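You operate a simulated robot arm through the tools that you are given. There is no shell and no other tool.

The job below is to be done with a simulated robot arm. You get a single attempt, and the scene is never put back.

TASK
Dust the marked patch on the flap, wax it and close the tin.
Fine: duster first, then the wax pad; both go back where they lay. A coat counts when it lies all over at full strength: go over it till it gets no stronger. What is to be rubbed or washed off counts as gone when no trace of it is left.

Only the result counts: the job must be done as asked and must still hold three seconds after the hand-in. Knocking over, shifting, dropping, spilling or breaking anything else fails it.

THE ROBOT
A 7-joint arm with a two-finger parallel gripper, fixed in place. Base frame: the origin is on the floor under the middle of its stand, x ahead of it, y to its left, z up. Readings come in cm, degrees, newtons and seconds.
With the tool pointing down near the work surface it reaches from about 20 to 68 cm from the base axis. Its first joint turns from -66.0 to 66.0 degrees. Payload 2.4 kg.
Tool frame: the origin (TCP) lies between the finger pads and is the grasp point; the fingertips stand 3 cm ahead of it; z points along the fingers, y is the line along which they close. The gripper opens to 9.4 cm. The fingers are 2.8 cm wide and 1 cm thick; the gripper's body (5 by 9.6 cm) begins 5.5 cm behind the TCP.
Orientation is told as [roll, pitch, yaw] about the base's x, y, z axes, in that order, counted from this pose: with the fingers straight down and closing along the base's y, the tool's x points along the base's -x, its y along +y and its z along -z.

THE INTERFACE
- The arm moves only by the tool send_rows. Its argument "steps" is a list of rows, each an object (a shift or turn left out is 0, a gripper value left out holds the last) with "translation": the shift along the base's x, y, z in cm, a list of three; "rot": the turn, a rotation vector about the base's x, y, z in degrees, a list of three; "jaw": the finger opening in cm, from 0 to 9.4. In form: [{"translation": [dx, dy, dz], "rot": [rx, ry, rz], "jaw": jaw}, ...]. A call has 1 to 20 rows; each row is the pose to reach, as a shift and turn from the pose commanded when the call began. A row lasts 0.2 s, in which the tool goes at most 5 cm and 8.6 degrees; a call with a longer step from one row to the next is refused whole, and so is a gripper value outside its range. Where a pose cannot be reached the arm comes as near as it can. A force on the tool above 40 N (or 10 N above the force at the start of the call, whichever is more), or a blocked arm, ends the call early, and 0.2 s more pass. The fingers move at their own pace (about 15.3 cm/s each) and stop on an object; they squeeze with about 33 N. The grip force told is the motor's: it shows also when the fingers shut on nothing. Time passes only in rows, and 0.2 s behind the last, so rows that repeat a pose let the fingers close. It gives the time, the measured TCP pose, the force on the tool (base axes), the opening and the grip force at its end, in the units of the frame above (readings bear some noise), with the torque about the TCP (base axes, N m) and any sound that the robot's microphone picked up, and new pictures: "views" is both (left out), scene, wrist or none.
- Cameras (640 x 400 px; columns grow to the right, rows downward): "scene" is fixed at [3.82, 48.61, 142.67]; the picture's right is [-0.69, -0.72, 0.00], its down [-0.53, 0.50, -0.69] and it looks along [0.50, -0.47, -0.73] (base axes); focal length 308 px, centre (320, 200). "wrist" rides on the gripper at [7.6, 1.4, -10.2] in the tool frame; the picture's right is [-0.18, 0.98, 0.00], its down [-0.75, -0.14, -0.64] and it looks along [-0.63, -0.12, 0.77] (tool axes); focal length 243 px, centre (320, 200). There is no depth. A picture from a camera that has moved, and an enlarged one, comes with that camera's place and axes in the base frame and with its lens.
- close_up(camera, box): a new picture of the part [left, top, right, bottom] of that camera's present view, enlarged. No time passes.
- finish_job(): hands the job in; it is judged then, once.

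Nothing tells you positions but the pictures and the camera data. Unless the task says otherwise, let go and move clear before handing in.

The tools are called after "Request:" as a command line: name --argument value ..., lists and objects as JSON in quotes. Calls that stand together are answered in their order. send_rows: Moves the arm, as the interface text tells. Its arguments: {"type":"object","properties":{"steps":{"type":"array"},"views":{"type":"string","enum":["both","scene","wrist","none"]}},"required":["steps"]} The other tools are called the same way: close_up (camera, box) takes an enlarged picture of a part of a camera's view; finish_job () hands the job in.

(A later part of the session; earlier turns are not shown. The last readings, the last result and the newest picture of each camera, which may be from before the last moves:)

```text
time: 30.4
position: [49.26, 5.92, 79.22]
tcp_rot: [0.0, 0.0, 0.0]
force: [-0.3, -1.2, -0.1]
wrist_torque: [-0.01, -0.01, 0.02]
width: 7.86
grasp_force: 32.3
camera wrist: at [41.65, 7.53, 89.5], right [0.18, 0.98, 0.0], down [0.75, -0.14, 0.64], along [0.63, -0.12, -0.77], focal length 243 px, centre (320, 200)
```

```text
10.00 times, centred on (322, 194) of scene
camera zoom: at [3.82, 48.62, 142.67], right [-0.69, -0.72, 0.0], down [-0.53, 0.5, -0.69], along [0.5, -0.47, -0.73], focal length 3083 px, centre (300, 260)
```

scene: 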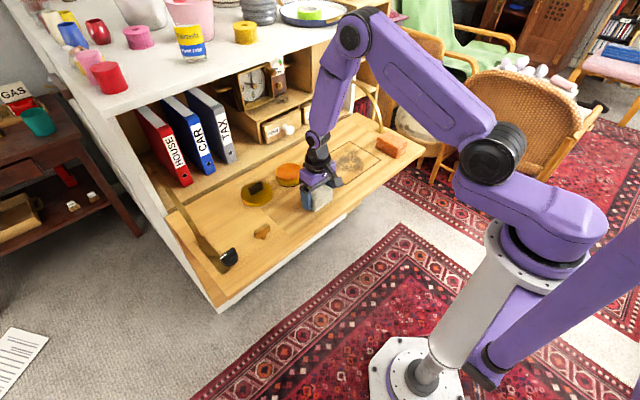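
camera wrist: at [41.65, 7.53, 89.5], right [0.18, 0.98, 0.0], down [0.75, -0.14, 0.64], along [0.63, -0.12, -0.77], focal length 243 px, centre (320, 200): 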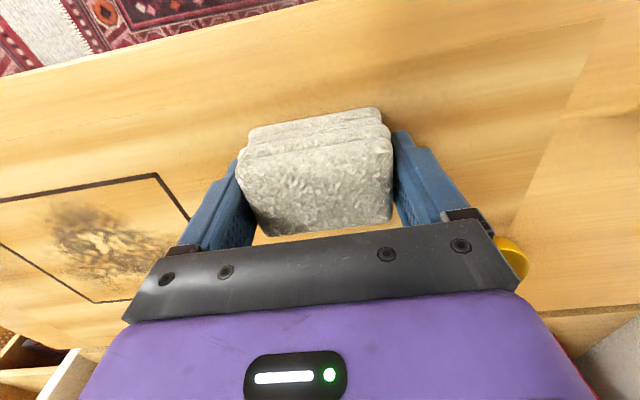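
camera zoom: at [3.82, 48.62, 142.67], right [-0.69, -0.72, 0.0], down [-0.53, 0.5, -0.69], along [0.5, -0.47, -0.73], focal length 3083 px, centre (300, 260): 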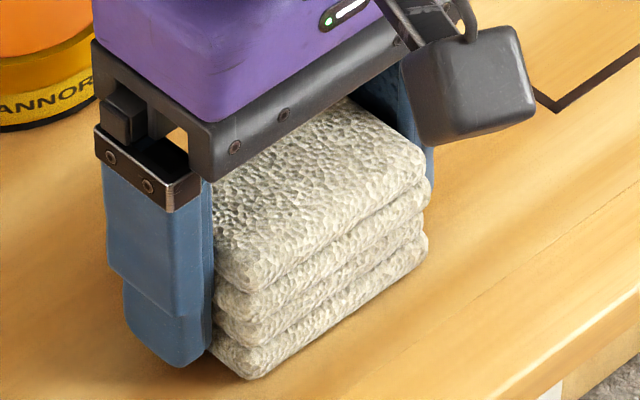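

One row was too long a step, so nothing moved. I send the release again with shorter steps.

Request:
send_rows --steps '[{"translation": [0, 0, -0.04], "jaw": 4}, {"translation": [0, 0, -0.04], "jaw": 9.4}, {"translation": [0, 0, -0.04], "jaw": 9.4}, {"translation": [0, 0, 2], "jaw": 9.4}, {"translation": [0, 0, 6], "jaw": 9.4}, {"translation": [-2, -3, 8]}, {"translation": [-4, -6, 9]}, {"translation": [-6, -9, 10]}, {"translation": [-8, -12, 11]}, {"translation": [-10, -15, 12]}, {"translation": [-12, -18, 13]}, {"translation": [-14, -20, 14]}, {"translation": [-14, -20, 14]}]' --views "both"

Request:
close_up --camera "scene" --box '[304, 130, 384, 190]'

Request:
close_up --camera "scene" --box '[290, 174, 354, 214]'

Request:
close_up --camera "wrist" --box '[230, 60, 420, 230]'

```text
time: 33.2
position: [35.19, -14.17, 93.24]
tcp_rot: [0.0, 0.0, 0.0]
force: [-0.4, 0.3, 0.8]
wrist_torque: [-0.02, 0.04, -0.04]
width: 9.4
grasp_force: 0.1
camera wrist: at [27.61, -12.62, 103.49], right [0.18, 0.98, 0.0], down [0.75, -0.14, 0.64], along [0.63, -0.12, -0.77], focal length 243 px, centre (320, 200)
```

scene: 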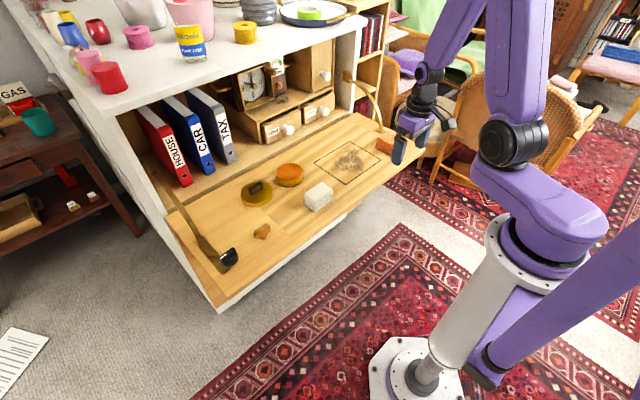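
wrist: 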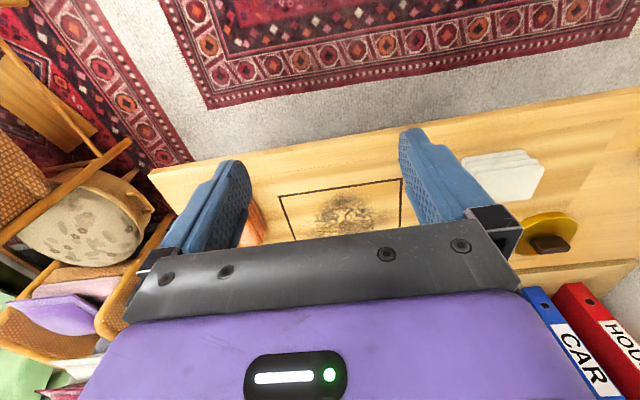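

```text
6.67 times, centred on (344, 160) of scene
camera zoom: at [3.82, 48.61, 142.67], right [-0.69, -0.72, 0.0], down [-0.53, 0.5, -0.69], along [0.5, -0.47, -0.73], focal length 2055 px, centre (160, 467)
```

zoom: 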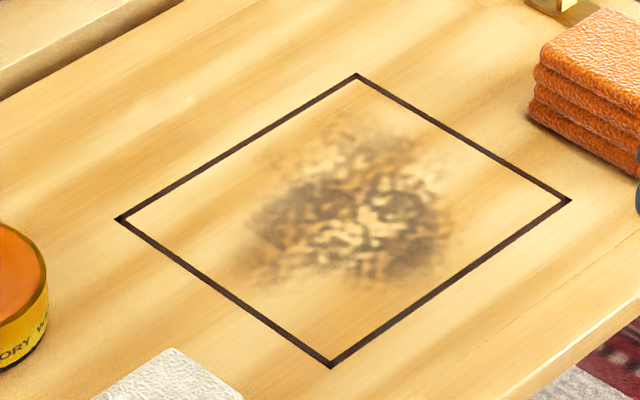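

```text
10.00 times, centred on (322, 194) of scene
camera zoom: at [3.82, 48.61, 142.67], right [-0.69, -0.72, 0.0], down [-0.53, 0.5, -0.69], along [0.5, -0.47, -0.73], focal length 3083 px, centre (300, 260)
```

zoom: 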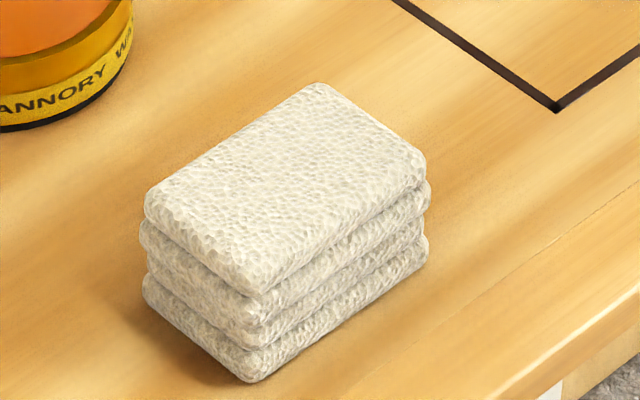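

```text
2.35 times, centred on (325, 145) of wrist
camera zoom: at [27.61, -12.62, 103.49], right [0.18, 0.98, 0.0], down [0.75, -0.14, 0.64], along [0.63, -0.12, -0.77], focal length 571 px, centre (308, 329)
```

zoom: 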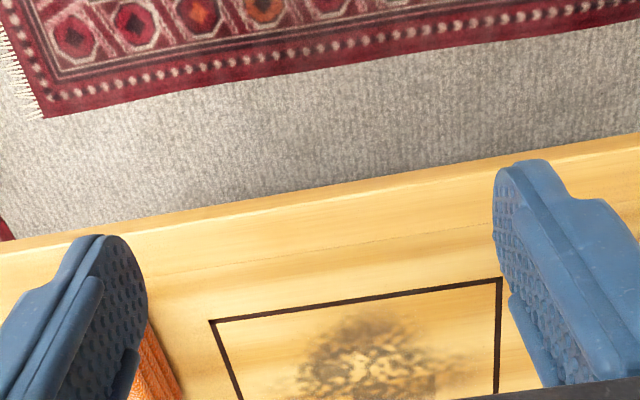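

The white pad lies back in its original place and the dust is as before, with no coat visible either. So the orange pad must be the duster candidate; I move above it to measure it.

Request:
send_rows --steps '[{"translation": [2.6, -2.7, 0]}, {"translation": [5.2, -5.4, 0]}, {"translation": [7.8, -8.1, 0]}, {"translation": [10.4, -10.8, 0]}, {"translation": [13, -13.5, -1]}, {"translation": [15.5, -16, -2]}, {"translation": [15.5, -16, -2]}]' --views "both"

Request:
close_up --camera "wrist" --box '[220, 20, 440, 170]'

Request:
close_up --camera "wrist" --box '[360, 40, 620, 220]'

```text
time: 34.8
position: [50.88, -29.86, 91.3]
tcp_rot: [0.0, -0.1, 0.0]
force: [-0.2, 0.1, 0.1]
wrist_torque: [0.01, 0.0, -0.02]
width: 9.42
grasp_force: 0.1
camera wrist: at [43.12, -28.43, 101.59], right [0.18, 0.98, 0.0], down [0.75, -0.14, 0.64], along [0.63, -0.12, -0.77], focal length 243 px, centre (320, 200)
```

scene: 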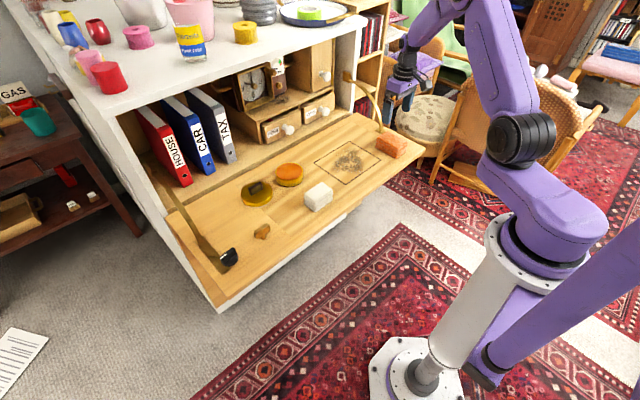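
wrist: 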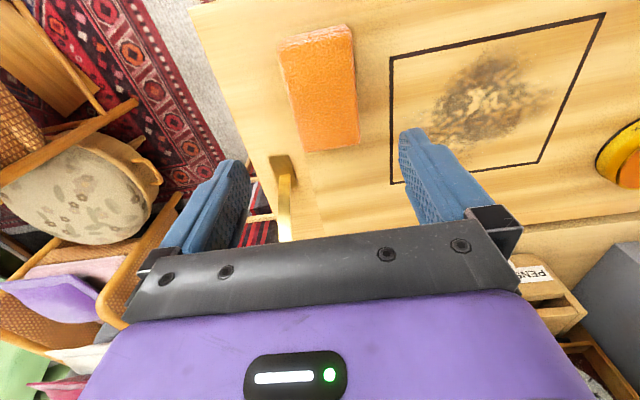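

```text
2.67 times, centred on (330, 95) of wrist
camera zoom: at [43.12, -28.43, 101.59], right [0.18, 0.98, 0.0], down [0.75, -0.14, 0.64], along [0.63, -0.12, -0.77], focal length 647 px, centre (293, 480)
```

zoom: 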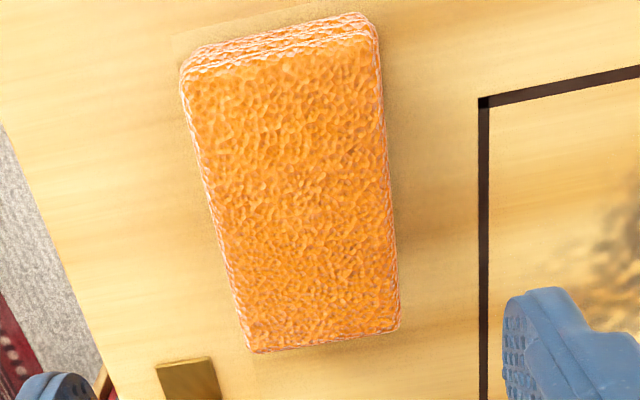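

```text
2.22 times, centred on (490, 130) of wrist
camera zoom: at [43.12, -28.43, 101.59], right [0.18, 0.98, 0.0], down [0.75, -0.14, 0.64], along [0.63, -0.12, -0.77], focal length 539 px, centre (-58, 356)
```

zoom: 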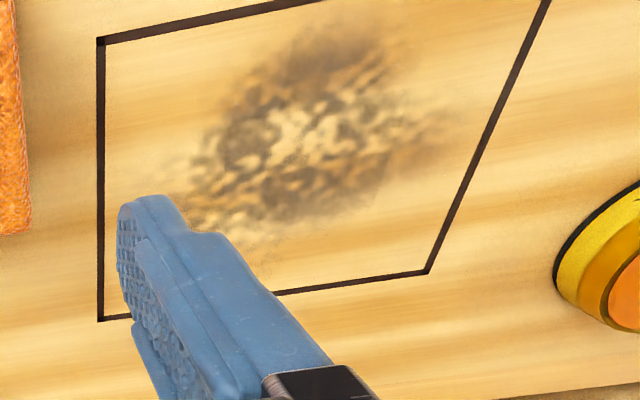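

From above, the orange pad is about 8.9 × 5.8 cm centred near (50.3, −29.6), clear of the brass stay. I go down around it with open fingers and check before closing.

Request:
send_rows --steps '[{"translation": [-0.5, 0.35, -4]}, {"translation": [-0.5, 0.35, -8]}, {"translation": [-0.5, 0.35, -10.5]}, {"translation": [-0.5, 0.35, -11.4]}, {"translation": [-0.5, 0.35, -11.4]}]' --views "both"

Request:
close_up --camera "wrist" --box '[160, 40, 480, 260]'

Request:
close_up --camera "scene" --box '[360, 110, 424, 160]'

```text
time: 36.0
position: [50.17, -29.45, 79.84]
tcp_rot: [0.0, 0.0, 0.1]
force: [-0.3, -0.1, 0.3]
wrist_torque: [-0.01, 0.0, 0.0]
width: 9.4
grasp_force: 0.1
camera wrist: at [42.6, -28.1, 90.09], right [0.18, 0.98, 0.0], down [0.75, -0.14, 0.64], along [0.63, -0.12, -0.77], focal length 243 px, centre (320, 200)
```

scene: 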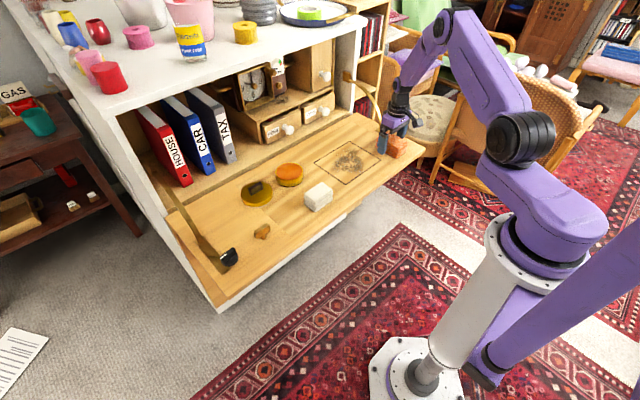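
wrist: 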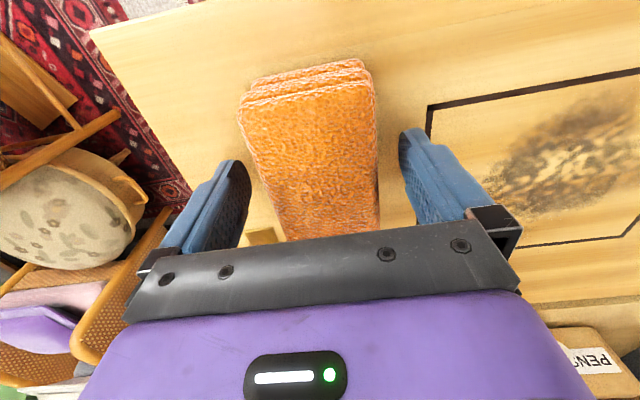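

```text
1.82 times, centred on (320, 150) of wrist
camera zoom: at [42.6, -28.1, 90.09], right [0.18, 0.98, 0.0], down [0.75, -0.14, 0.64], along [0.63, -0.12, -0.77], focal length 441 px, centre (320, 291)
```

zoom: 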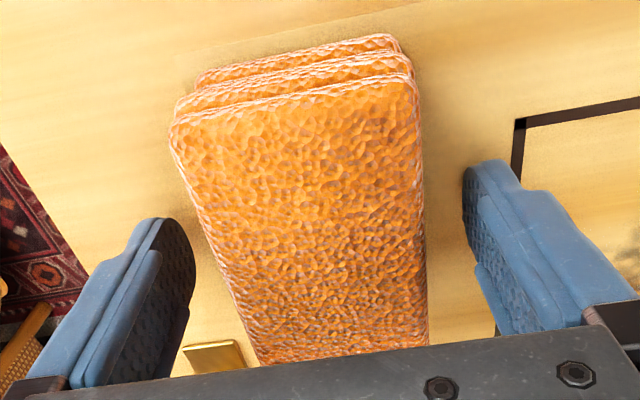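

```text
8.00 times, centred on (392, 135) of scene
camera zoom: at [3.82, 48.62, 142.67], right [-0.69, -0.72, 0.0], down [-0.53, 0.5, -0.69], along [0.5, -0.47, -0.73], focal length 2466 px, centre (-256, 720)
```

zoom: 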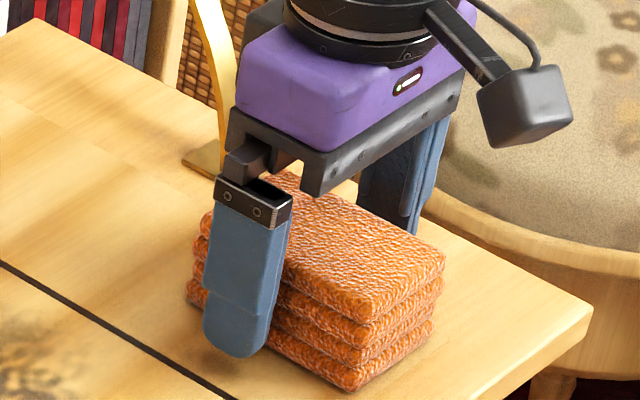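

The orange pad is centred between the fingers. I lower slightly, close on it and lift it.

Request:
send_rows --steps '[{"translation": [0, 0.05, -0.37], "jaw": 9.4}, {"translation": [0, 0.05, -0.37], "jaw": 3}, {"translation": [0, 0.05, -0.37], "jaw": 3}, {"translation": [0, 0.05, -0.37], "jaw": 3}, {"translation": [0, 0.05, -0.37], "jaw": 3}]' --views "none"

Request:
close_up --camera "scene" --box '[360, 110, 424, 160]'

```text
time: 37.2
position: [50.2, -29.59, 79.45]
tcp_rot: [0.0, 0.1, 0.0]
force: [0.0, 1.1, 1.5]
wrist_torque: [-0.02, 0.08, -0.02]
width: 6.35
grasp_force: 32.5
```

```text
8.00 times, centred on (392, 135) of scene
camera zoom: at [3.82, 48.62, 142.67], right [-0.69, -0.72, 0.0], down [-0.53, 0.5, -0.69], along [0.5, -0.47, -0.73], focal length 2466 px, centre (-256, 720)
```

zoom: 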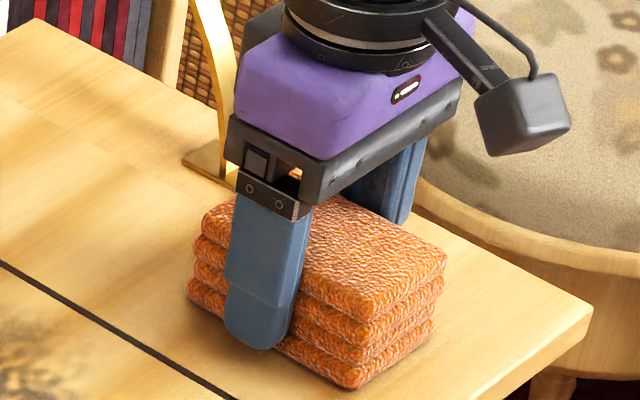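

The orange pad is gripped without being shifted (6.35 cm). I try it first on the clean near-right corner of the patch, coming down gently.

Request:
send_rows --steps '[{"translation": [0, 0, 2], "jaw": 3}, {"translation": [0, 0, 4]}, {"translation": [-1.4, 3, 4]}, {"translation": [-2.8, 6, 4]}, {"translation": [-2.8, 6, 2]}, {"translation": [-2.8, 6, 0.3]}, {"translation": [-2.8, 6, 0]}, {"translation": [-2.8, 6, -0.06]}]' --views "none"

Request:
send_rows --steps '[{"translation": [0, 0, -0.05]}]' --views "none"

```text
time: 39.0
position: [47.28, -23.51, 79.37]
tcp_rot: [-0.1, 0.0, 0.0]
force: [-3.7, 2.8, 13.5]
wrist_torque: [-0.09, 0.05, -0.04]
width: 6.37
grasp_force: 33.0
```

```text
time: 39.4
position: [47.61, -23.57, 79.39]
tcp_rot: [0.0, 0.0, -0.1]
force: [-4.3, 4.1, 21.9]
wrist_torque: [0.0, 0.19, -0.08]
width: 6.34
grasp_force: 33.0
```

Contact is firm at about 22 N. I make a small stroke within the clean corner, then lift off and look.

Request:
send_rows --steps '[{"translation": [0.7, 0, 0.03]}, {"translation": [1.4, 0, 0.03]}, {"translation": [0.7, 0, 0.03]}, {"translation": [0, 0, 0.03]}]' --views "none"

Request:
send_rows --steps '[{"translation": [0, 0, 3]}, {"translation": [-4, 0, 5]}, {"translation": [-8, 0, 7]}, {"translation": [-11, 0, 9]}, {"translation": [-11, 0, 9]}]' --views "both"

Request:
close_up --camera "scene" --box '[304, 130, 384, 190]'

Request:
close_up --camera "scene" --box '[345, 140, 393, 170]'

```text
time: 40.4
position: [47.47, -23.59, 79.38]
tcp_rot: [-0.1, -0.2, 0.1]
force: [6.8, 1.3, 13.9]
wrist_torque: [0.13, 0.26, -0.07]
width: 6.37
grasp_force: 32.6
```

```text
time: 41.6
position: [36.37, -23.65, 88.46]
tcp_rot: [0.0, 0.0, 0.0]
force: [-0.8, 1.3, -0.8]
wrist_torque: [-0.01, 0.03, 0.01]
width: 6.35
grasp_force: 33.3
camera wrist: at [28.74, -22.08, 98.69], right [0.18, 0.98, 0.0], down [0.75, -0.14, 0.64], along [0.63, -0.12, -0.77], focal length 243 px, centre (320, 200)
```

scene: 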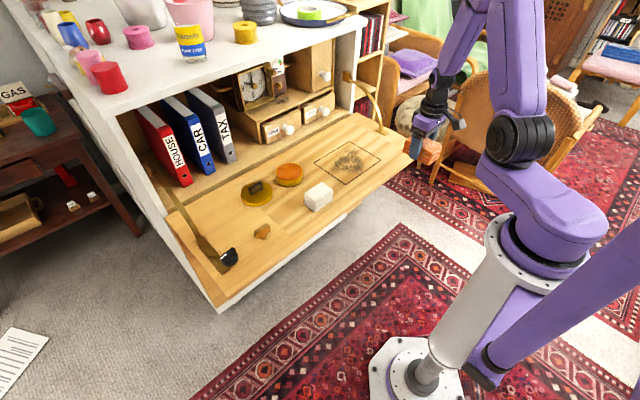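
wrist: 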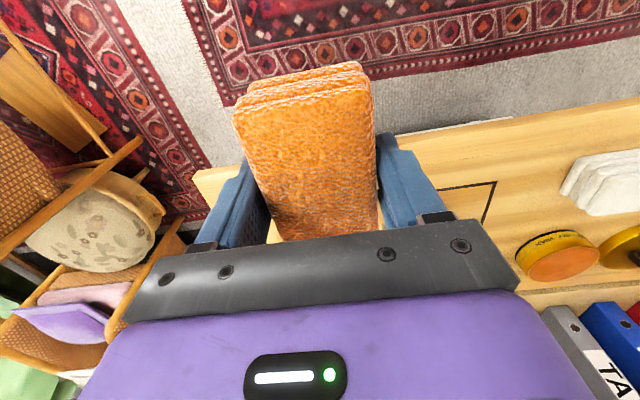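

```text
6.67 times, centred on (344, 160) of scene
camera zoom: at [3.82, 48.61, 142.67], right [-0.69, -0.72, 0.0], down [-0.53, 0.5, -0.69], along [0.5, -0.47, -0.73], focal length 2055 px, centre (160, 467)
```

zoom: 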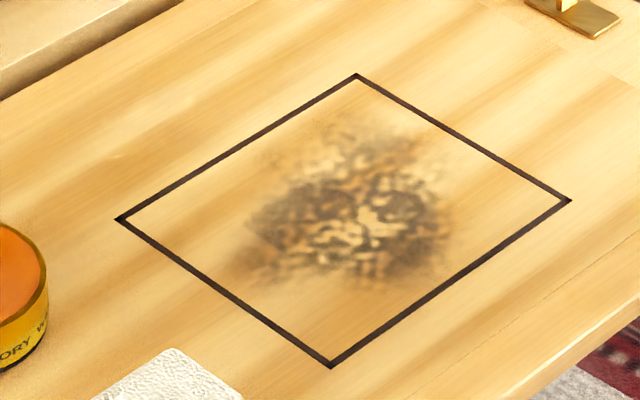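

```text
13.33 times, centred on (369, 155) of scene
camera zoom: at [3.82, 48.61, 142.67], right [-0.69, -0.72, 0.0], down [-0.53, 0.5, -0.69], along [0.5, -0.47, -0.73], focal length 4111 px, centre (-333, 800)
```

zoom: 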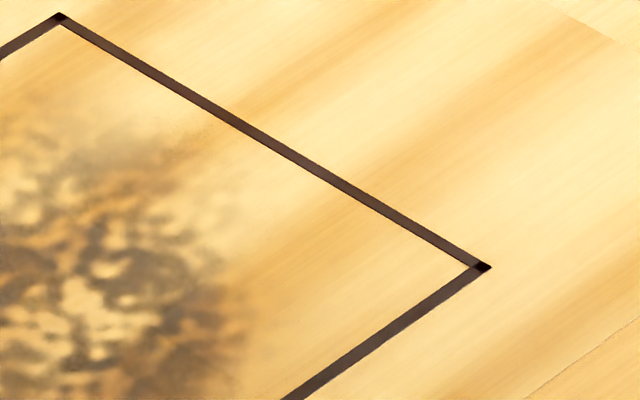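

The orange pad also leaves no coat on the clean corner. Now I stroke it across the dust itself.

Request:
send_rows --steps '[{"translation": [4.5, 1, -0.5]}, {"translation": [9, 2, -1]}, {"translation": [13.5, 3, -2]}, {"translation": [16.5, 3.05, -5]}, {"translation": [16.5, 3.05, -8.5]}, {"translation": [16.5, 3.05, -9]}, {"translation": [16.5, 5.05, -9]}, {"translation": [16.5, 7.05, -9]}, {"translation": [16.5, 9.05, -9]}, {"translation": [16.5, 11.05, -9]}, {"translation": [16.5, 13.05, -9]}, {"translation": [16.5, 11.05, -9]}, {"translation": [16.5, 9.05, -9]}, {"translation": [16.5, 7.05, -9]}, {"translation": [16.5, 5.05, -9]}, {"translation": [16.5, 3.05, -9]}]' --views "none"

Request:
send_rows --steps '[{"translation": [0, 0, 3]}, {"translation": [-4, 0, 5]}, {"translation": [-8, 0, 7]}, {"translation": [-12, 0, 9]}, {"translation": [-12, 0, 9]}]' --views "both"

Request:
close_up --camera "scene" --box '[304, 130, 384, 190]'

```text
time: 45.0
position: [52.89, -20.68, 79.32]
tcp_rot: [0.0, 0.0, 0.0]
force: [-0.5, 4.1, 11.4]
wrist_torque: [-0.01, -0.2, 0.0]
width: 6.37
grasp_force: 33.4
```

```text
time: 46.2
position: [41.08, -20.51, 88.32]
tcp_rot: [0.0, 0.1, -0.1]
force: [0.1, -0.3, -0.7]
wrist_torque: [0.0, -0.01, 0.0]
width: 6.36
grasp_force: 33.6
camera wrist: at [33.34, -19.01, 98.7], right [0.18, 0.98, 0.0], down [0.75, -0.14, 0.64], along [0.63, -0.12, -0.77], focal length 243 px, centre (320, 200)
```

scene: 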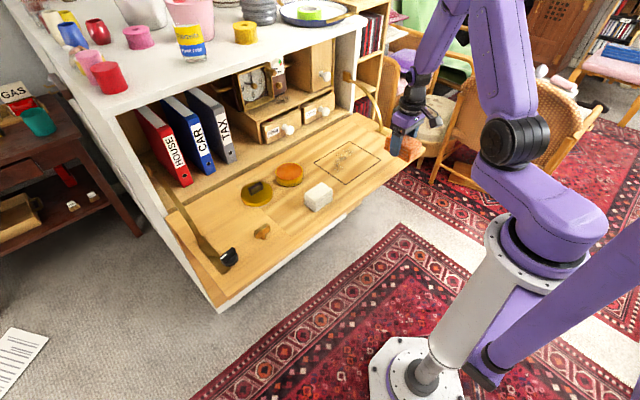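
wrist: 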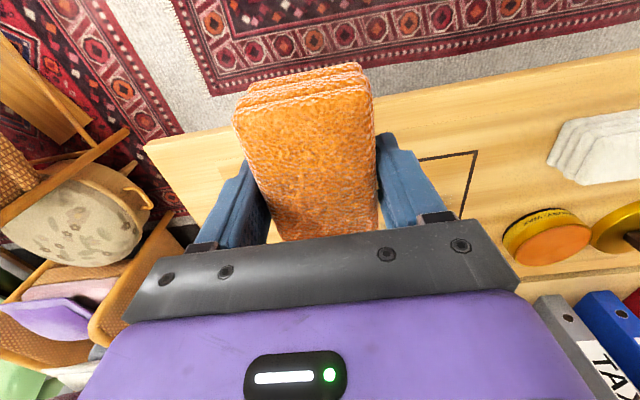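

```text
6.67 times, centred on (344, 160) of scene
camera zoom: at [3.82, 48.61, 142.67], right [-0.69, -0.72, 0.0], down [-0.53, 0.5, -0.69], along [0.5, -0.47, -0.73], focal length 2055 px, centre (160, 467)
```

zoom: 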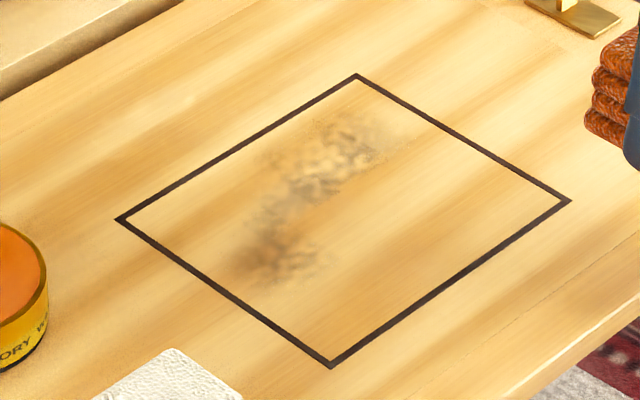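

The orange pad is the duster: its lane is wiped clean. I now rub it over the whole patch in overlapping lanes, starting with the near lane.

Request:
send_rows --steps '[{"translation": [4, 0, -1]}, {"translation": [8, 0, -2]}, {"translation": [12, -0.5, -4]}, {"translation": [12, -0.5, -8.5]}, {"translation": [12, -0.5, -9.0]}, {"translation": [12, 1.5, -9.0]}, {"translation": [12, 3.5, -9.0]}, {"translation": [12, 5.5, -9.0]}, {"translation": [12, 7.5, -9.0]}, {"translation": [12, 9.5, -9.0]}, {"translation": [12, 11.5, -9.0]}, {"translation": [12, 13, -9.0]}, {"translation": [14, 13, -9.0]}, {"translation": [15.5, 13, -9.0]}]' --views "none"

Request:
send_rows --steps '[{"translation": [0, -2, 0]}, {"translation": [0, -4, 0]}, {"translation": [0, -6, 0]}, {"translation": [0, -8, 0]}, {"translation": [0, -10, 0]}, {"translation": [0, -12, 0]}, {"translation": [0, -13.5, 0]}, {"translation": [1.8, -13.5, 0]}, {"translation": [3.4, -13.5, 0]}]' --views "none"

Request:
send_rows --steps '[{"translation": [0, 2, 0]}, {"translation": [0, 4, 0]}, {"translation": [0, 6, 0]}, {"translation": [0, 8, 0]}, {"translation": [0, 10, 0]}, {"translation": [0, 12, 0]}, {"translation": [0, 13.5, 0]}]' --views "scene"

```text
time: 49.2
position: [56.41, -7.46, 79.5]
tcp_rot: [0.0, 0.1, 0.1]
force: [-10.0, 0.1, 20.1]
wrist_torque: [-0.03, -0.14, -0.02]
width: 6.37
grasp_force: 32.5
```

```text
time: 51.2
position: [59.8, -21.12, 79.5]
tcp_rot: [0.0, 0.1, 0.0]
force: [-4.6, -2.4, 9.0]
wrist_torque: [-0.13, -0.2, -0.04]
width: 6.37
grasp_force: 32.6
```

```text
time: 52.8
position: [59.81, -7.58, 79.36]
tcp_rot: [-0.1, -0.1, 0.1]
force: [0.5, -7.3, 14.9]
wrist_torque: [-0.08, 0.19, 0.2]
width: 6.36
grasp_force: 33.4
```

scene: 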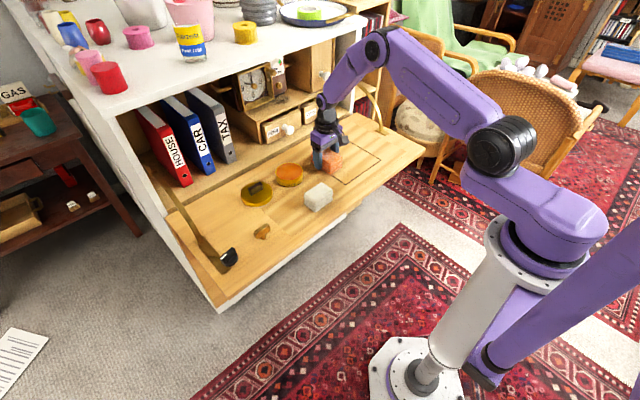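

Forces stay in a good range (9–20 N). I go back over the lanes once more, then lift away and inspect.

Request:
send_rows --steps '[{"translation": [0, -2, 0]}, {"translation": [0, -4, 0]}, {"translation": [0, -6, 0]}, {"translation": [0, -8, 0]}, {"translation": [0, -10, 0]}, {"translation": [0, -12, 0]}, {"translation": [0, -13.5, 0]}, {"translation": [-2, -13.5, 0]}, {"translation": [-3.4, -13.5, 0]}, {"translation": [-3.4, -11.5, 0]}, {"translation": [-3.4, -9.5, 0]}, {"translation": [-3.4, -7.5, 0]}, {"translation": [-3.4, -5.5, 0]}, {"translation": [-3.4, -3.5, 0]}, {"translation": [-3.4, -1.5, 0]}, {"translation": [-3.4, 0, 0]}]' --views "none"

Request:
send_rows --steps '[{"translation": [-2, 0, 0]}, {"translation": [-3.5, 0, 0]}, {"translation": [-3.5, -2, 0]}, {"translation": [-3.5, -4, 0]}, {"translation": [-3.5, -6, 0]}, {"translation": [-3.5, -8, 0]}, {"translation": [-3.5, -10, 0]}, {"translation": [-3.5, -12, 0]}, {"translation": [-3.5, -13.5, 0]}]' --views "none"

Request:
send_rows --steps '[{"translation": [0, 0, 3]}, {"translation": [-4, 0, 5]}, {"translation": [-8, 0, 7]}, {"translation": [-12, 0, 9]}, {"translation": [-12, 0, 9]}]' --views "both"

Request:
close_up --camera "scene" --box '[304, 130, 384, 190]'

Request:
close_up --camera "scene" --box '[325, 140, 373, 175]'

```text
time: 56.2
position: [56.53, -7.61, 79.37]
tcp_rot: [0.0, 0.0, 0.1]
force: [-0.4, 1.2, -0.5]
wrist_torque: [0.0, 0.02, 0.0]
width: 6.37
grasp_force: 32.9
```

```text
time: 58.2
position: [52.99, -21.07, 79.42]
tcp_rot: [0.0, 0.0, 0.0]
force: [-0.2, 0.1, -0.6]
wrist_torque: [-0.02, 0.02, 0.02]
width: 6.36
grasp_force: 33.2
```

```text
time: 59.4
position: [41.05, -20.92, 88.63]
tcp_rot: [-0.1, 0.0, 0.0]
force: [0.4, 0.0, -1.5]
wrist_torque: [-0.01, 0.0, 0.04]
width: 6.37
grasp_force: 32.7
camera wrist: at [33.43, -19.4, 98.79], right [0.18, 0.98, 0.0], down [0.75, -0.14, 0.64], along [0.63, -0.12, -0.77], focal length 243 px, centre (320, 200)
```

scene: 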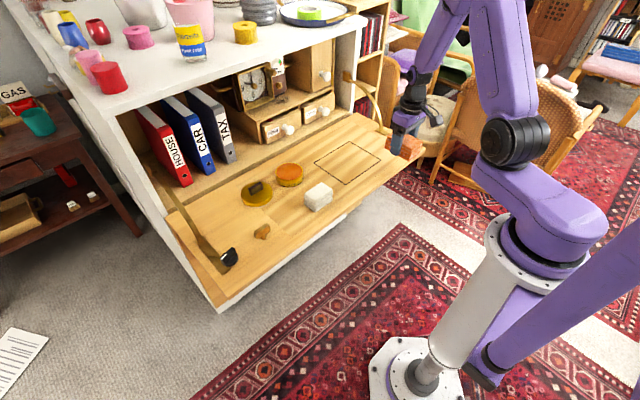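
wrist: 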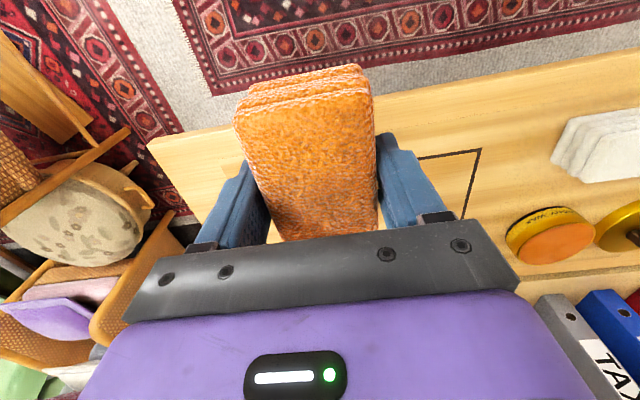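

```text
6.67 times, centred on (344, 160) of scene
camera zoom: at [3.82, 48.61, 142.67], right [-0.69, -0.72, 0.0], down [-0.53, 0.5, -0.69], along [0.5, -0.47, -0.73], focal length 2055 px, centre (160, 467)
```

zoom: 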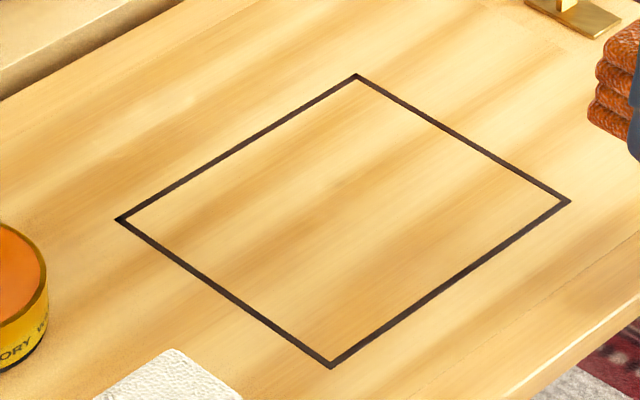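

```text
11.43 times, centred on (349, 158) of scene
camera zoom: at [3.82, 48.61, 142.67], right [-0.69, -0.72, 0.0], down [-0.53, 0.5, -0.69], along [0.5, -0.47, -0.73], focal length 3524 px, centre (-11, 686)
```

zoom: 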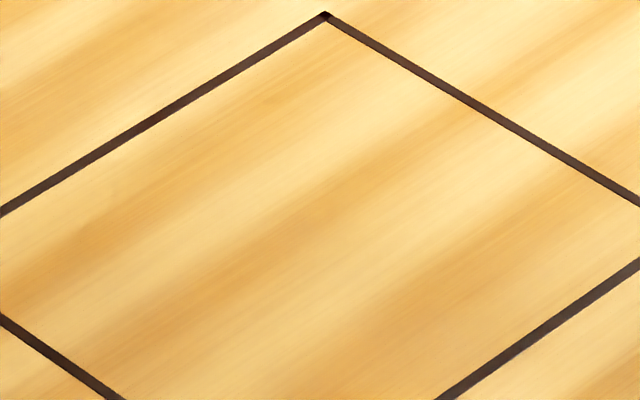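

The patch looks clean, but the last passes had hardly any force. To be sure no trace is left I make one more full pass with confirmed pressure and slightly wider margins.

Request:
send_rows --steps '[{"translation": [4, 0, -1]}, {"translation": [8, 0, -2]}, {"translation": [11.4, 0, -4]}, {"translation": [11.4, 0, -8.5]}, {"translation": [11.4, 0, -9.0]}, {"translation": [11.4, 0, -9.07]}]' --views "none"

Request:
send_rows --steps '[{"translation": [0, 0, -0.05]}]' --views "none"

```text
time: 60.8
position: [52.36, -21.04, 79.37]
tcp_rot: [0.0, 0.0, 0.0]
force: [-2.7, 2.9, 13.2]
wrist_torque: [0.08, 0.24, -0.04]
width: 6.36
grasp_force: 32.7
```

```text
time: 61.2
position: [52.41, -20.94, 79.37]
tcp_rot: [0.0, -0.1, -0.1]
force: [-3.7, 5.3, 20.1]
wrist_torque: [0.11, 0.27, 0.01]
width: 6.34
grasp_force: 33.1
```

Request:
send_rows --steps '[{"translation": [0, 2, 0]}, {"translation": [0, 4, 0]}, {"translation": [0, 6, 0]}, {"translation": [0, 8, 0]}, {"translation": [0, 10, 0]}, {"translation": [0, 12, 0]}, {"translation": [0, 13.8, 0]}, {"translation": [2, 13.8, 0]}, {"translation": [4, 13.8, 0]}, {"translation": [4, 11.8, 0]}, {"translation": [4, 9.8, 0]}, {"translation": [4, 7.8, 0]}, {"translation": [4, 5.8, 0]}, {"translation": [4, 3.8, 0]}, {"translation": [4, 1.8, 0]}, {"translation": [4, 0, 0]}]' --views "none"

Request:
send_rows --steps '[{"translation": [2, 0, 0]}, {"translation": [4, 0, 0]}, {"translation": [4, 2, 0]}, {"translation": [4, 4, 0]}, {"translation": [4, 6, 0]}, {"translation": [4, 8, 0]}, {"translation": [4, 10, 0]}, {"translation": [4, 12, 0]}, {"translation": [4, 13.8, 0]}]' --views "none"

Request:
send_rows --steps '[{"translation": [0, -2, 0]}, {"translation": [0, -4, 0]}, {"translation": [0, -6, 0]}, {"translation": [0, -8, 0]}, {"translation": [0, -10, 0]}, {"translation": [0, -12, 0]}, {"translation": [0, -13.8, 0]}]' --views "none"

Request:
send_rows --steps '[{"translation": [0, 0, 3]}, {"translation": [-4, 0, 5]}, {"translation": [-8, 0, 7]}, {"translation": [-12, 0, 9]}, {"translation": [-16.5, 0, 9]}, {"translation": [-19.4, 0, 9]}, {"translation": [-19.4, 0, 9]}]' --views "both"

Request:
close_up --camera "scene" --box '[304, 130, 384, 190]'

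```text
time: 64.6
position: [56.28, -21.1, 79.24]
tcp_rot: [0.1, -0.1, 0.1]
force: [0.6, 0.3, -0.2]
wrist_torque: [0.01, -0.01, -0.01]
width: 6.36
grasp_force: 33.4
```

```text
time: 66.6
position: [60.3, -7.26, 79.2]
tcp_rot: [0.0, 0.1, -0.1]
force: [0.5, -0.4, -0.9]
wrist_torque: [-0.03, 0.01, -0.02]
width: 6.39
grasp_force: 32.9
```

```text
time: 68.2
position: [60.39, -21.1, 79.28]
tcp_rot: [0.0, 0.0, -0.1]
force: [0.3, -0.2, -0.5]
wrist_torque: [-0.01, -0.02, 0.03]
width: 6.36
grasp_force: 33.1
```

```text
time: 69.8
position: [41.0, -21.23, 88.09]
tcp_rot: [0.0, 0.0, 0.0]
force: [-0.5, -0.6, 0.6]
wrist_torque: [-0.02, -0.01, -0.04]
width: 6.33
grasp_force: 32.8
camera wrist: at [33.25, -19.65, 98.5], right [0.18, 0.98, 0.0], down [0.75, -0.14, 0.64], along [0.63, -0.12, -0.77], focal length 243 px, centre (320, 200)
```

scene: 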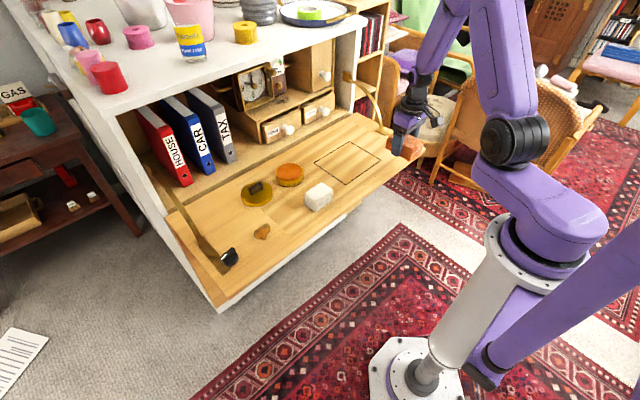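
wrist: 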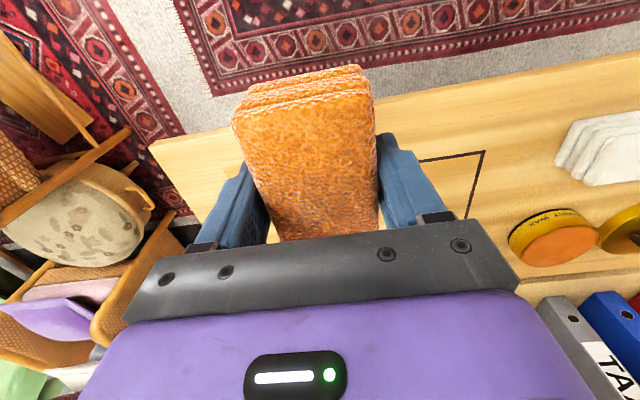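

```text
6.67 times, centred on (344, 160) of scene
camera zoom: at [3.82, 48.61, 142.67], right [-0.69, -0.72, 0.0], down [-0.53, 0.5, -0.69], along [0.5, -0.47, -0.73], focal length 2055 px, centre (160, 467)
```

zoom: 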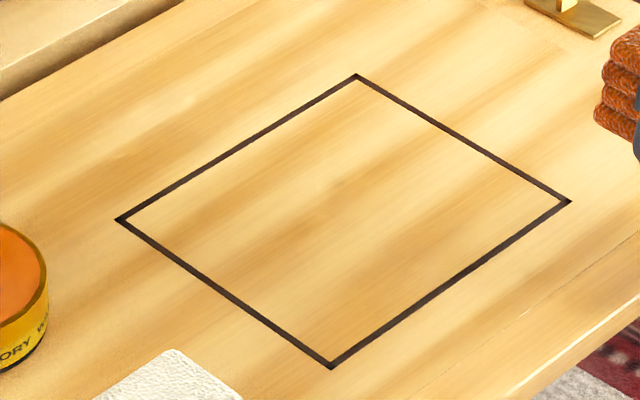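

I zoom in strongly over the patch to check for any leftover trace of dust.

Request:
close_up --camera "scene" --box '[318, 143, 350, 163]'

Request:
close_up --camera "scene" --box '[344, 140, 376, 160]'

Request:
close_up --camera "scene" --box '[330, 158, 362, 178]'

```text
16.00 times, centred on (334, 153) of scene
camera zoom: at [3.82, 48.61, 142.67], right [-0.69, -0.72, 0.0], down [-0.53, 0.5, -0.69], along [0.5, -0.47, -0.73], focal length 4933 px, centre (96, 952)
```

zoom: 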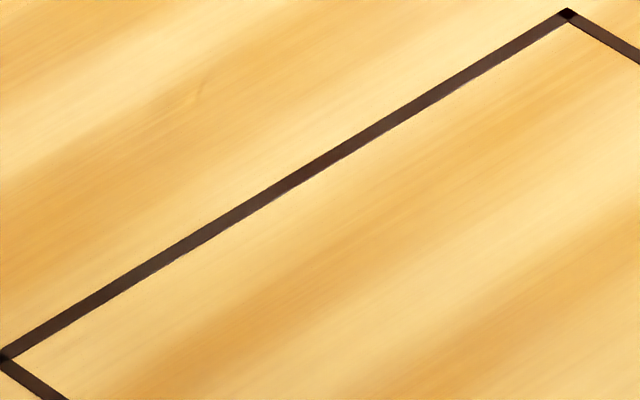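

```text
16.00 times, centred on (360, 150) of scene
camera zoom: at [3.82, 48.61, 142.67], right [-0.69, -0.72, 0.0], down [-0.53, 0.5, -0.69], along [0.5, -0.47, -0.73], focal length 4933 px, centre (-320, 1000)
```

zoom: 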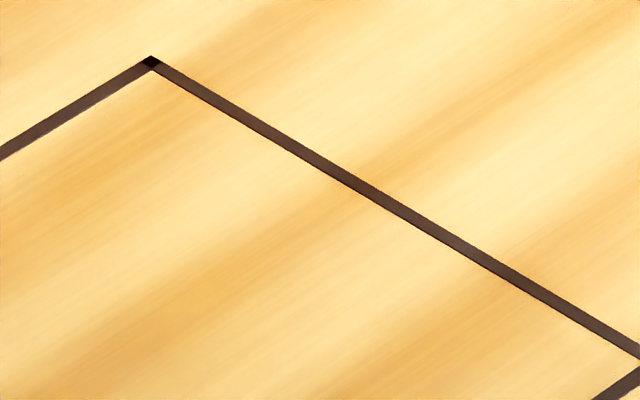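

```text
16.00 times, centred on (346, 168) of scene
camera zoom: at [3.82, 48.61, 142.67], right [-0.69, -0.72, 0.0], down [-0.53, 0.5, -0.69], along [0.5, -0.47, -0.73], focal length 4933 px, centre (-96, 712)
```

zoom: 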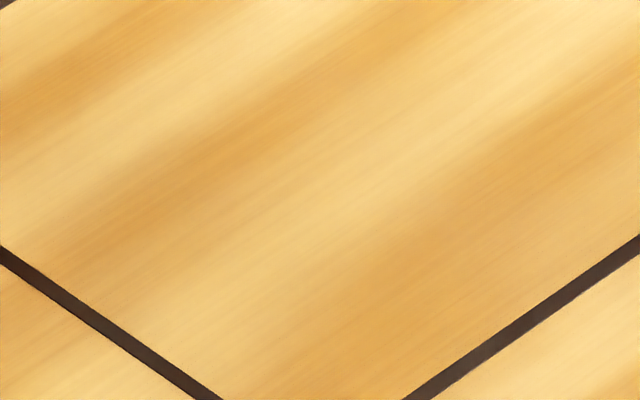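

No trace is visible. For certainty I give the far half one more pass with verified pressure.

Request:
send_rows --steps '[{"translation": [4.5, 0, 0]}, {"translation": [9, 0, 0]}, {"translation": [13.5, 0, 0]}, {"translation": [17.5, 0, -1]}, {"translation": [19.3, 0, -4]}, {"translation": [19.3, 0, -8]}, {"translation": [19.3, 0, -9.0]}, {"translation": [19.3, 0, -9.1]}]' --views "none"

Request:
send_rows --steps '[{"translation": [0, 0, -0.05]}]' --views "none"

Request:
send_rows --steps '[{"translation": [0, 0, -0.05]}]' --views "none"

```text
time: 71.6
position: [60.25, -20.9, 79.2]
tcp_rot: [0.0, 0.0, -0.1]
force: [-1.5, 0.6, 3.4]
wrist_torque: [0.0, 0.19, -0.02]
width: 6.38
grasp_force: 33.1
```

```text
time: 72.0
position: [60.35, -21.06, 79.21]
tcp_rot: [-0.1, -0.1, -0.1]
force: [-2.5, 2.8, 10.6]
wrist_torque: [0.06, 0.4, -0.03]
width: 6.37
grasp_force: 33.2
```

```text
time: 72.4
position: [60.36, -21.11, 79.2]
tcp_rot: [0.0, -0.1, 0.0]
force: [-5.5, 2.1, 19.6]
wrist_torque: [0.13, 0.41, 0.05]
width: 6.35
grasp_force: 33.3
```

Request:
send_rows --steps '[{"translation": [0, 2, 0]}, {"translation": [0, 4, 0]}, {"translation": [0, 6, 0]}, {"translation": [0, 8, 0]}, {"translation": [0, 10, 0]}, {"translation": [0, 12, 0]}, {"translation": [0, 13.8, 0]}]' --views "none"

Request:
send_rows --steps '[{"translation": [-2, 0, -0.03]}, {"translation": [-3.5, 0, -0.05]}, {"translation": [-3.5, -2, -0.05]}, {"translation": [-3.5, -4, -0.05]}, {"translation": [-3.5, -6, -0.05]}, {"translation": [-3.5, -8, -0.05]}, {"translation": [-3.5, -10, -0.05]}, {"translation": [-3.5, -12, -0.05]}, {"translation": [-3.5, -13.8, -0.05]}]' --views "none"

Request:
send_rows --steps '[{"translation": [0, 0, 3]}, {"translation": [-4, 0, 5]}, {"translation": [-8, 0, 7]}, {"translation": [-12, 0, 9]}, {"translation": [-15.8, 0, 9]}, {"translation": [-15.8, 0, 9]}]' --views "both"

Request:
close_up --camera "scene" --box '[304, 130, 384, 190]'

Request:
close_up --camera "scene" --box '[374, 110, 438, 170]'

```text
time: 74.0
position: [60.33, -7.18, 79.38]
tcp_rot: [0.0, -0.1, 0.0]
force: [1.4, -9.5, 22.2]
wrist_torque: [-0.21, -0.32, -0.03]
width: 6.35
grasp_force: 33.1
```

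```text
time: 76.0
position: [56.87, -21.22, 79.06]
tcp_rot: [-0.1, -0.2, -0.1]
force: [1.2, 11.0, 27.2]
wrist_torque: [0.19, 0.03, -0.19]
width: 6.33
grasp_force: 32.6
```

```text
time: 77.4
position: [40.82, -20.92, 88.08]
tcp_rot: [0.0, 0.0, 0.0]
force: [-0.4, 0.3, -0.5]
wrist_torque: [-0.01, 0.02, 0.0]
width: 6.37
grasp_force: 32.8
camera wrist: at [33.28, -19.5, 98.35], right [0.18, 0.98, 0.0], down [0.75, -0.14, 0.64], along [0.63, -0.12, -0.77], focal length 243 px, centre (320, 200)
```

scene: 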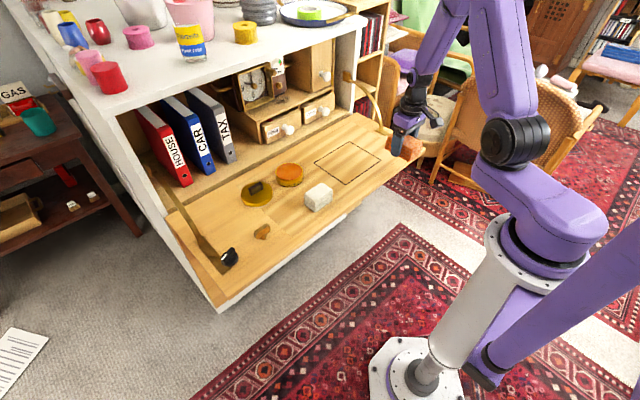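
wrist: 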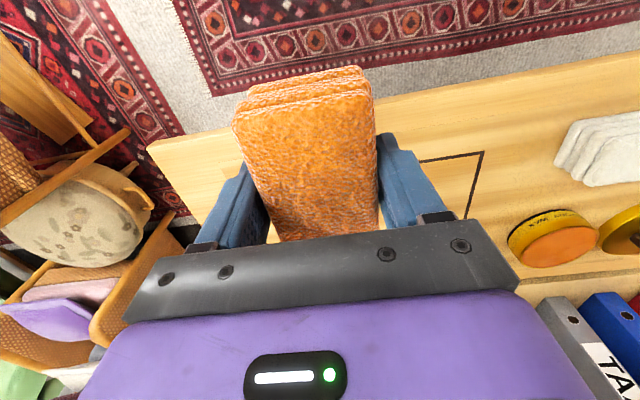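

```text
6.67 times, centred on (344, 160) of scene
camera zoom: at [3.82, 48.61, 142.67], right [-0.69, -0.72, 0.0], down [-0.53, 0.5, -0.69], along [0.5, -0.47, -0.73], focal length 2055 px, centre (160, 467)
```

zoom: 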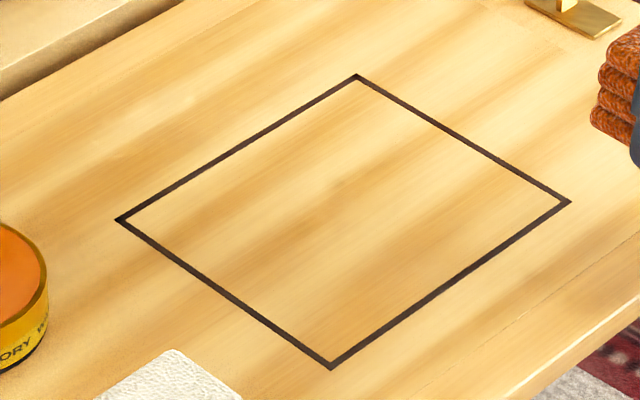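

```text
6.67 times, centred on (406, 140) of scene
camera zoom: at [3.82, 48.61, 142.67], right [-0.69, -0.72, 0.0], down [-0.53, 0.5, -0.69], along [0.5, -0.47, -0.73], focal length 2055 px, centre (-253, 600)
```

zoom: 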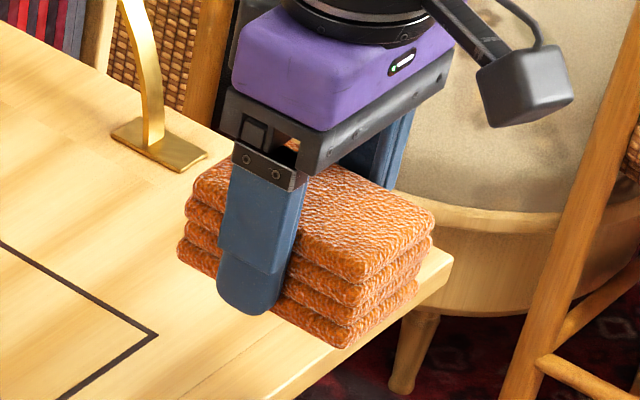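

The patch is clean. I carry the duster back to its place and lower it until it just touches.

Request:
send_rows --steps '[{"translation": [3.1, -2.85, 0]}, {"translation": [6.2, -5.7, 0]}, {"translation": [9.3, -8.55, 0]}, {"translation": [9.3, -8.55, -4]}, {"translation": [9.3, -8.55, -7.5]}, {"translation": [9.3, -8.55, -8.6]}, {"translation": [9.3, -8.55, -8.8]}, {"translation": [9.3, -8.55, -8.8]}]' --views "none"

Request:
close_up --camera "scene" --box '[360, 110, 424, 160]'

Request:
close_up --camera "scene" --box '[360, 120, 424, 160]'

```text
time: 79.2
position: [50.34, -29.41, 79.18]
tcp_rot: [0.0, 0.0, 0.1]
force: [0.0, 0.2, -0.2]
wrist_torque: [-0.03, 0.02, 0.01]
width: 6.35
grasp_force: 33.3
```

```text
8.00 times, centred on (392, 135) of scene
camera zoom: at [3.82, 48.61, 142.67], right [-0.69, -0.72, 0.0], down [-0.53, 0.5, -0.69], along [0.5, -0.47, -0.73], focal length 2466 px, centre (-256, 720)
```

zoom: 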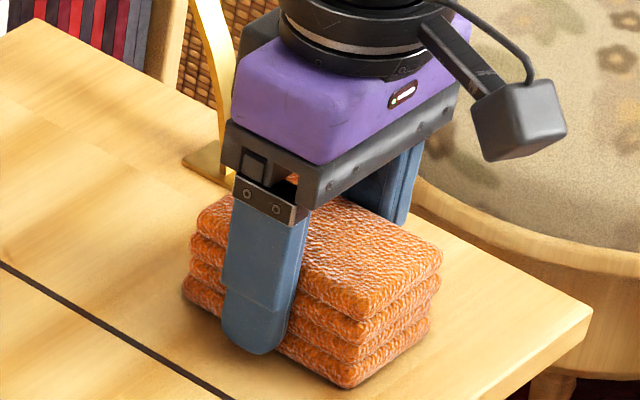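

```text
10.00 times, centred on (392, 140) of scene
camera zoom: at [3.82, 48.61, 142.67], right [-0.69, -0.72, 0.0], down [-0.53, 0.5, -0.69], along [0.5, -0.47, -0.73], focal length 3083 px, centre (-400, 800)
```

zoom: 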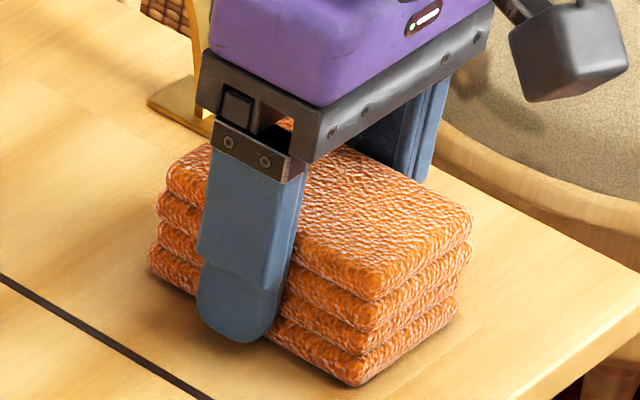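

The pad is within about 2 mm of its first place. I correct slightly, set it down, release and rise.

Request:
send_rows --steps '[{"translation": [-0.15, -0.07, 0]}, {"translation": [-0.15, -0.07, -0.06]}, {"translation": [-0.15, -0.07, -0.06], "jaw": 9.4}, {"translation": [-0.15, -0.07, -0.06], "jaw": 9.4}, {"translation": [-0.15, -0.07, 1.5]}, {"translation": [-0.15, -0.07, 5]}, {"translation": [-0.15, -0.07, 9]}, {"translation": [-2, 3, 11]}, {"translation": [-4, 6, 12]}]' --views "both"

Request:
close_up --camera "scene" --box '[360, 120, 424, 160]'

```text
time: 81.2
position: [46.23, -23.55, 91.23]
tcp_rot: [0.0, 0.0, 0.0]
force: [-0.1, 0.0, 0.3]
wrist_torque: [0.01, -0.02, 0.0]
width: 9.41
grasp_force: 0.0
camera wrist: at [38.65, -22.1, 101.59], right [0.18, 0.98, 0.0], down [0.75, -0.14, 0.64], along [0.63, -0.12, -0.77], focal length 243 px, centre (320, 200)
```

scene: 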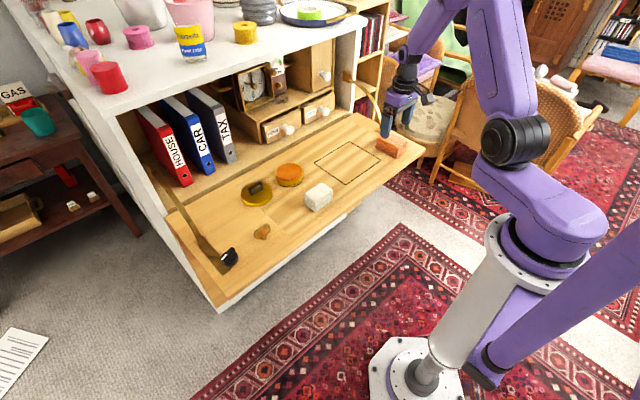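
wrist: 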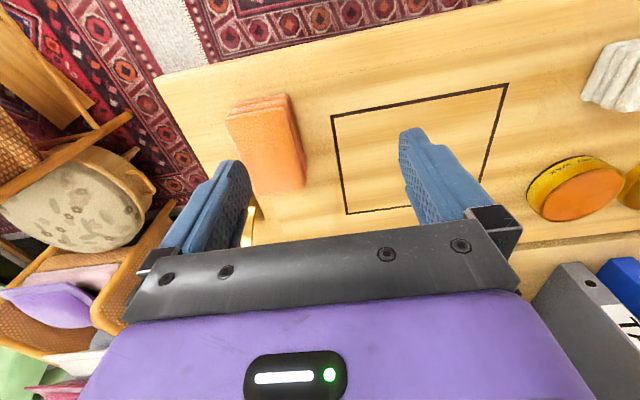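

```text
10.00 times, centred on (392, 140) of scene
camera zoom: at [3.83, 48.61, 142.67], right [-0.69, -0.72, 0.0], down [-0.53, 0.5, -0.69], along [0.5, -0.47, -0.73], focal length 3083 px, centre (-400, 800)
```

zoom: 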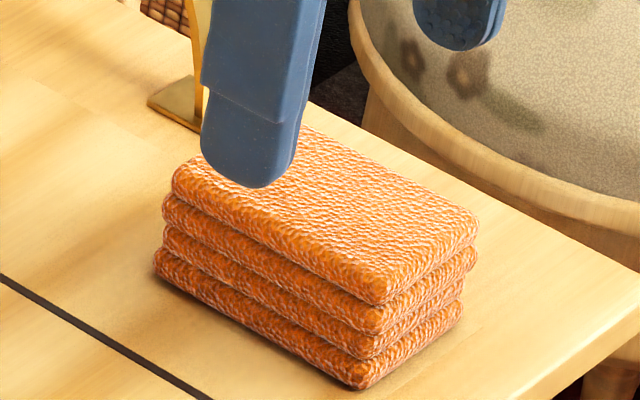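

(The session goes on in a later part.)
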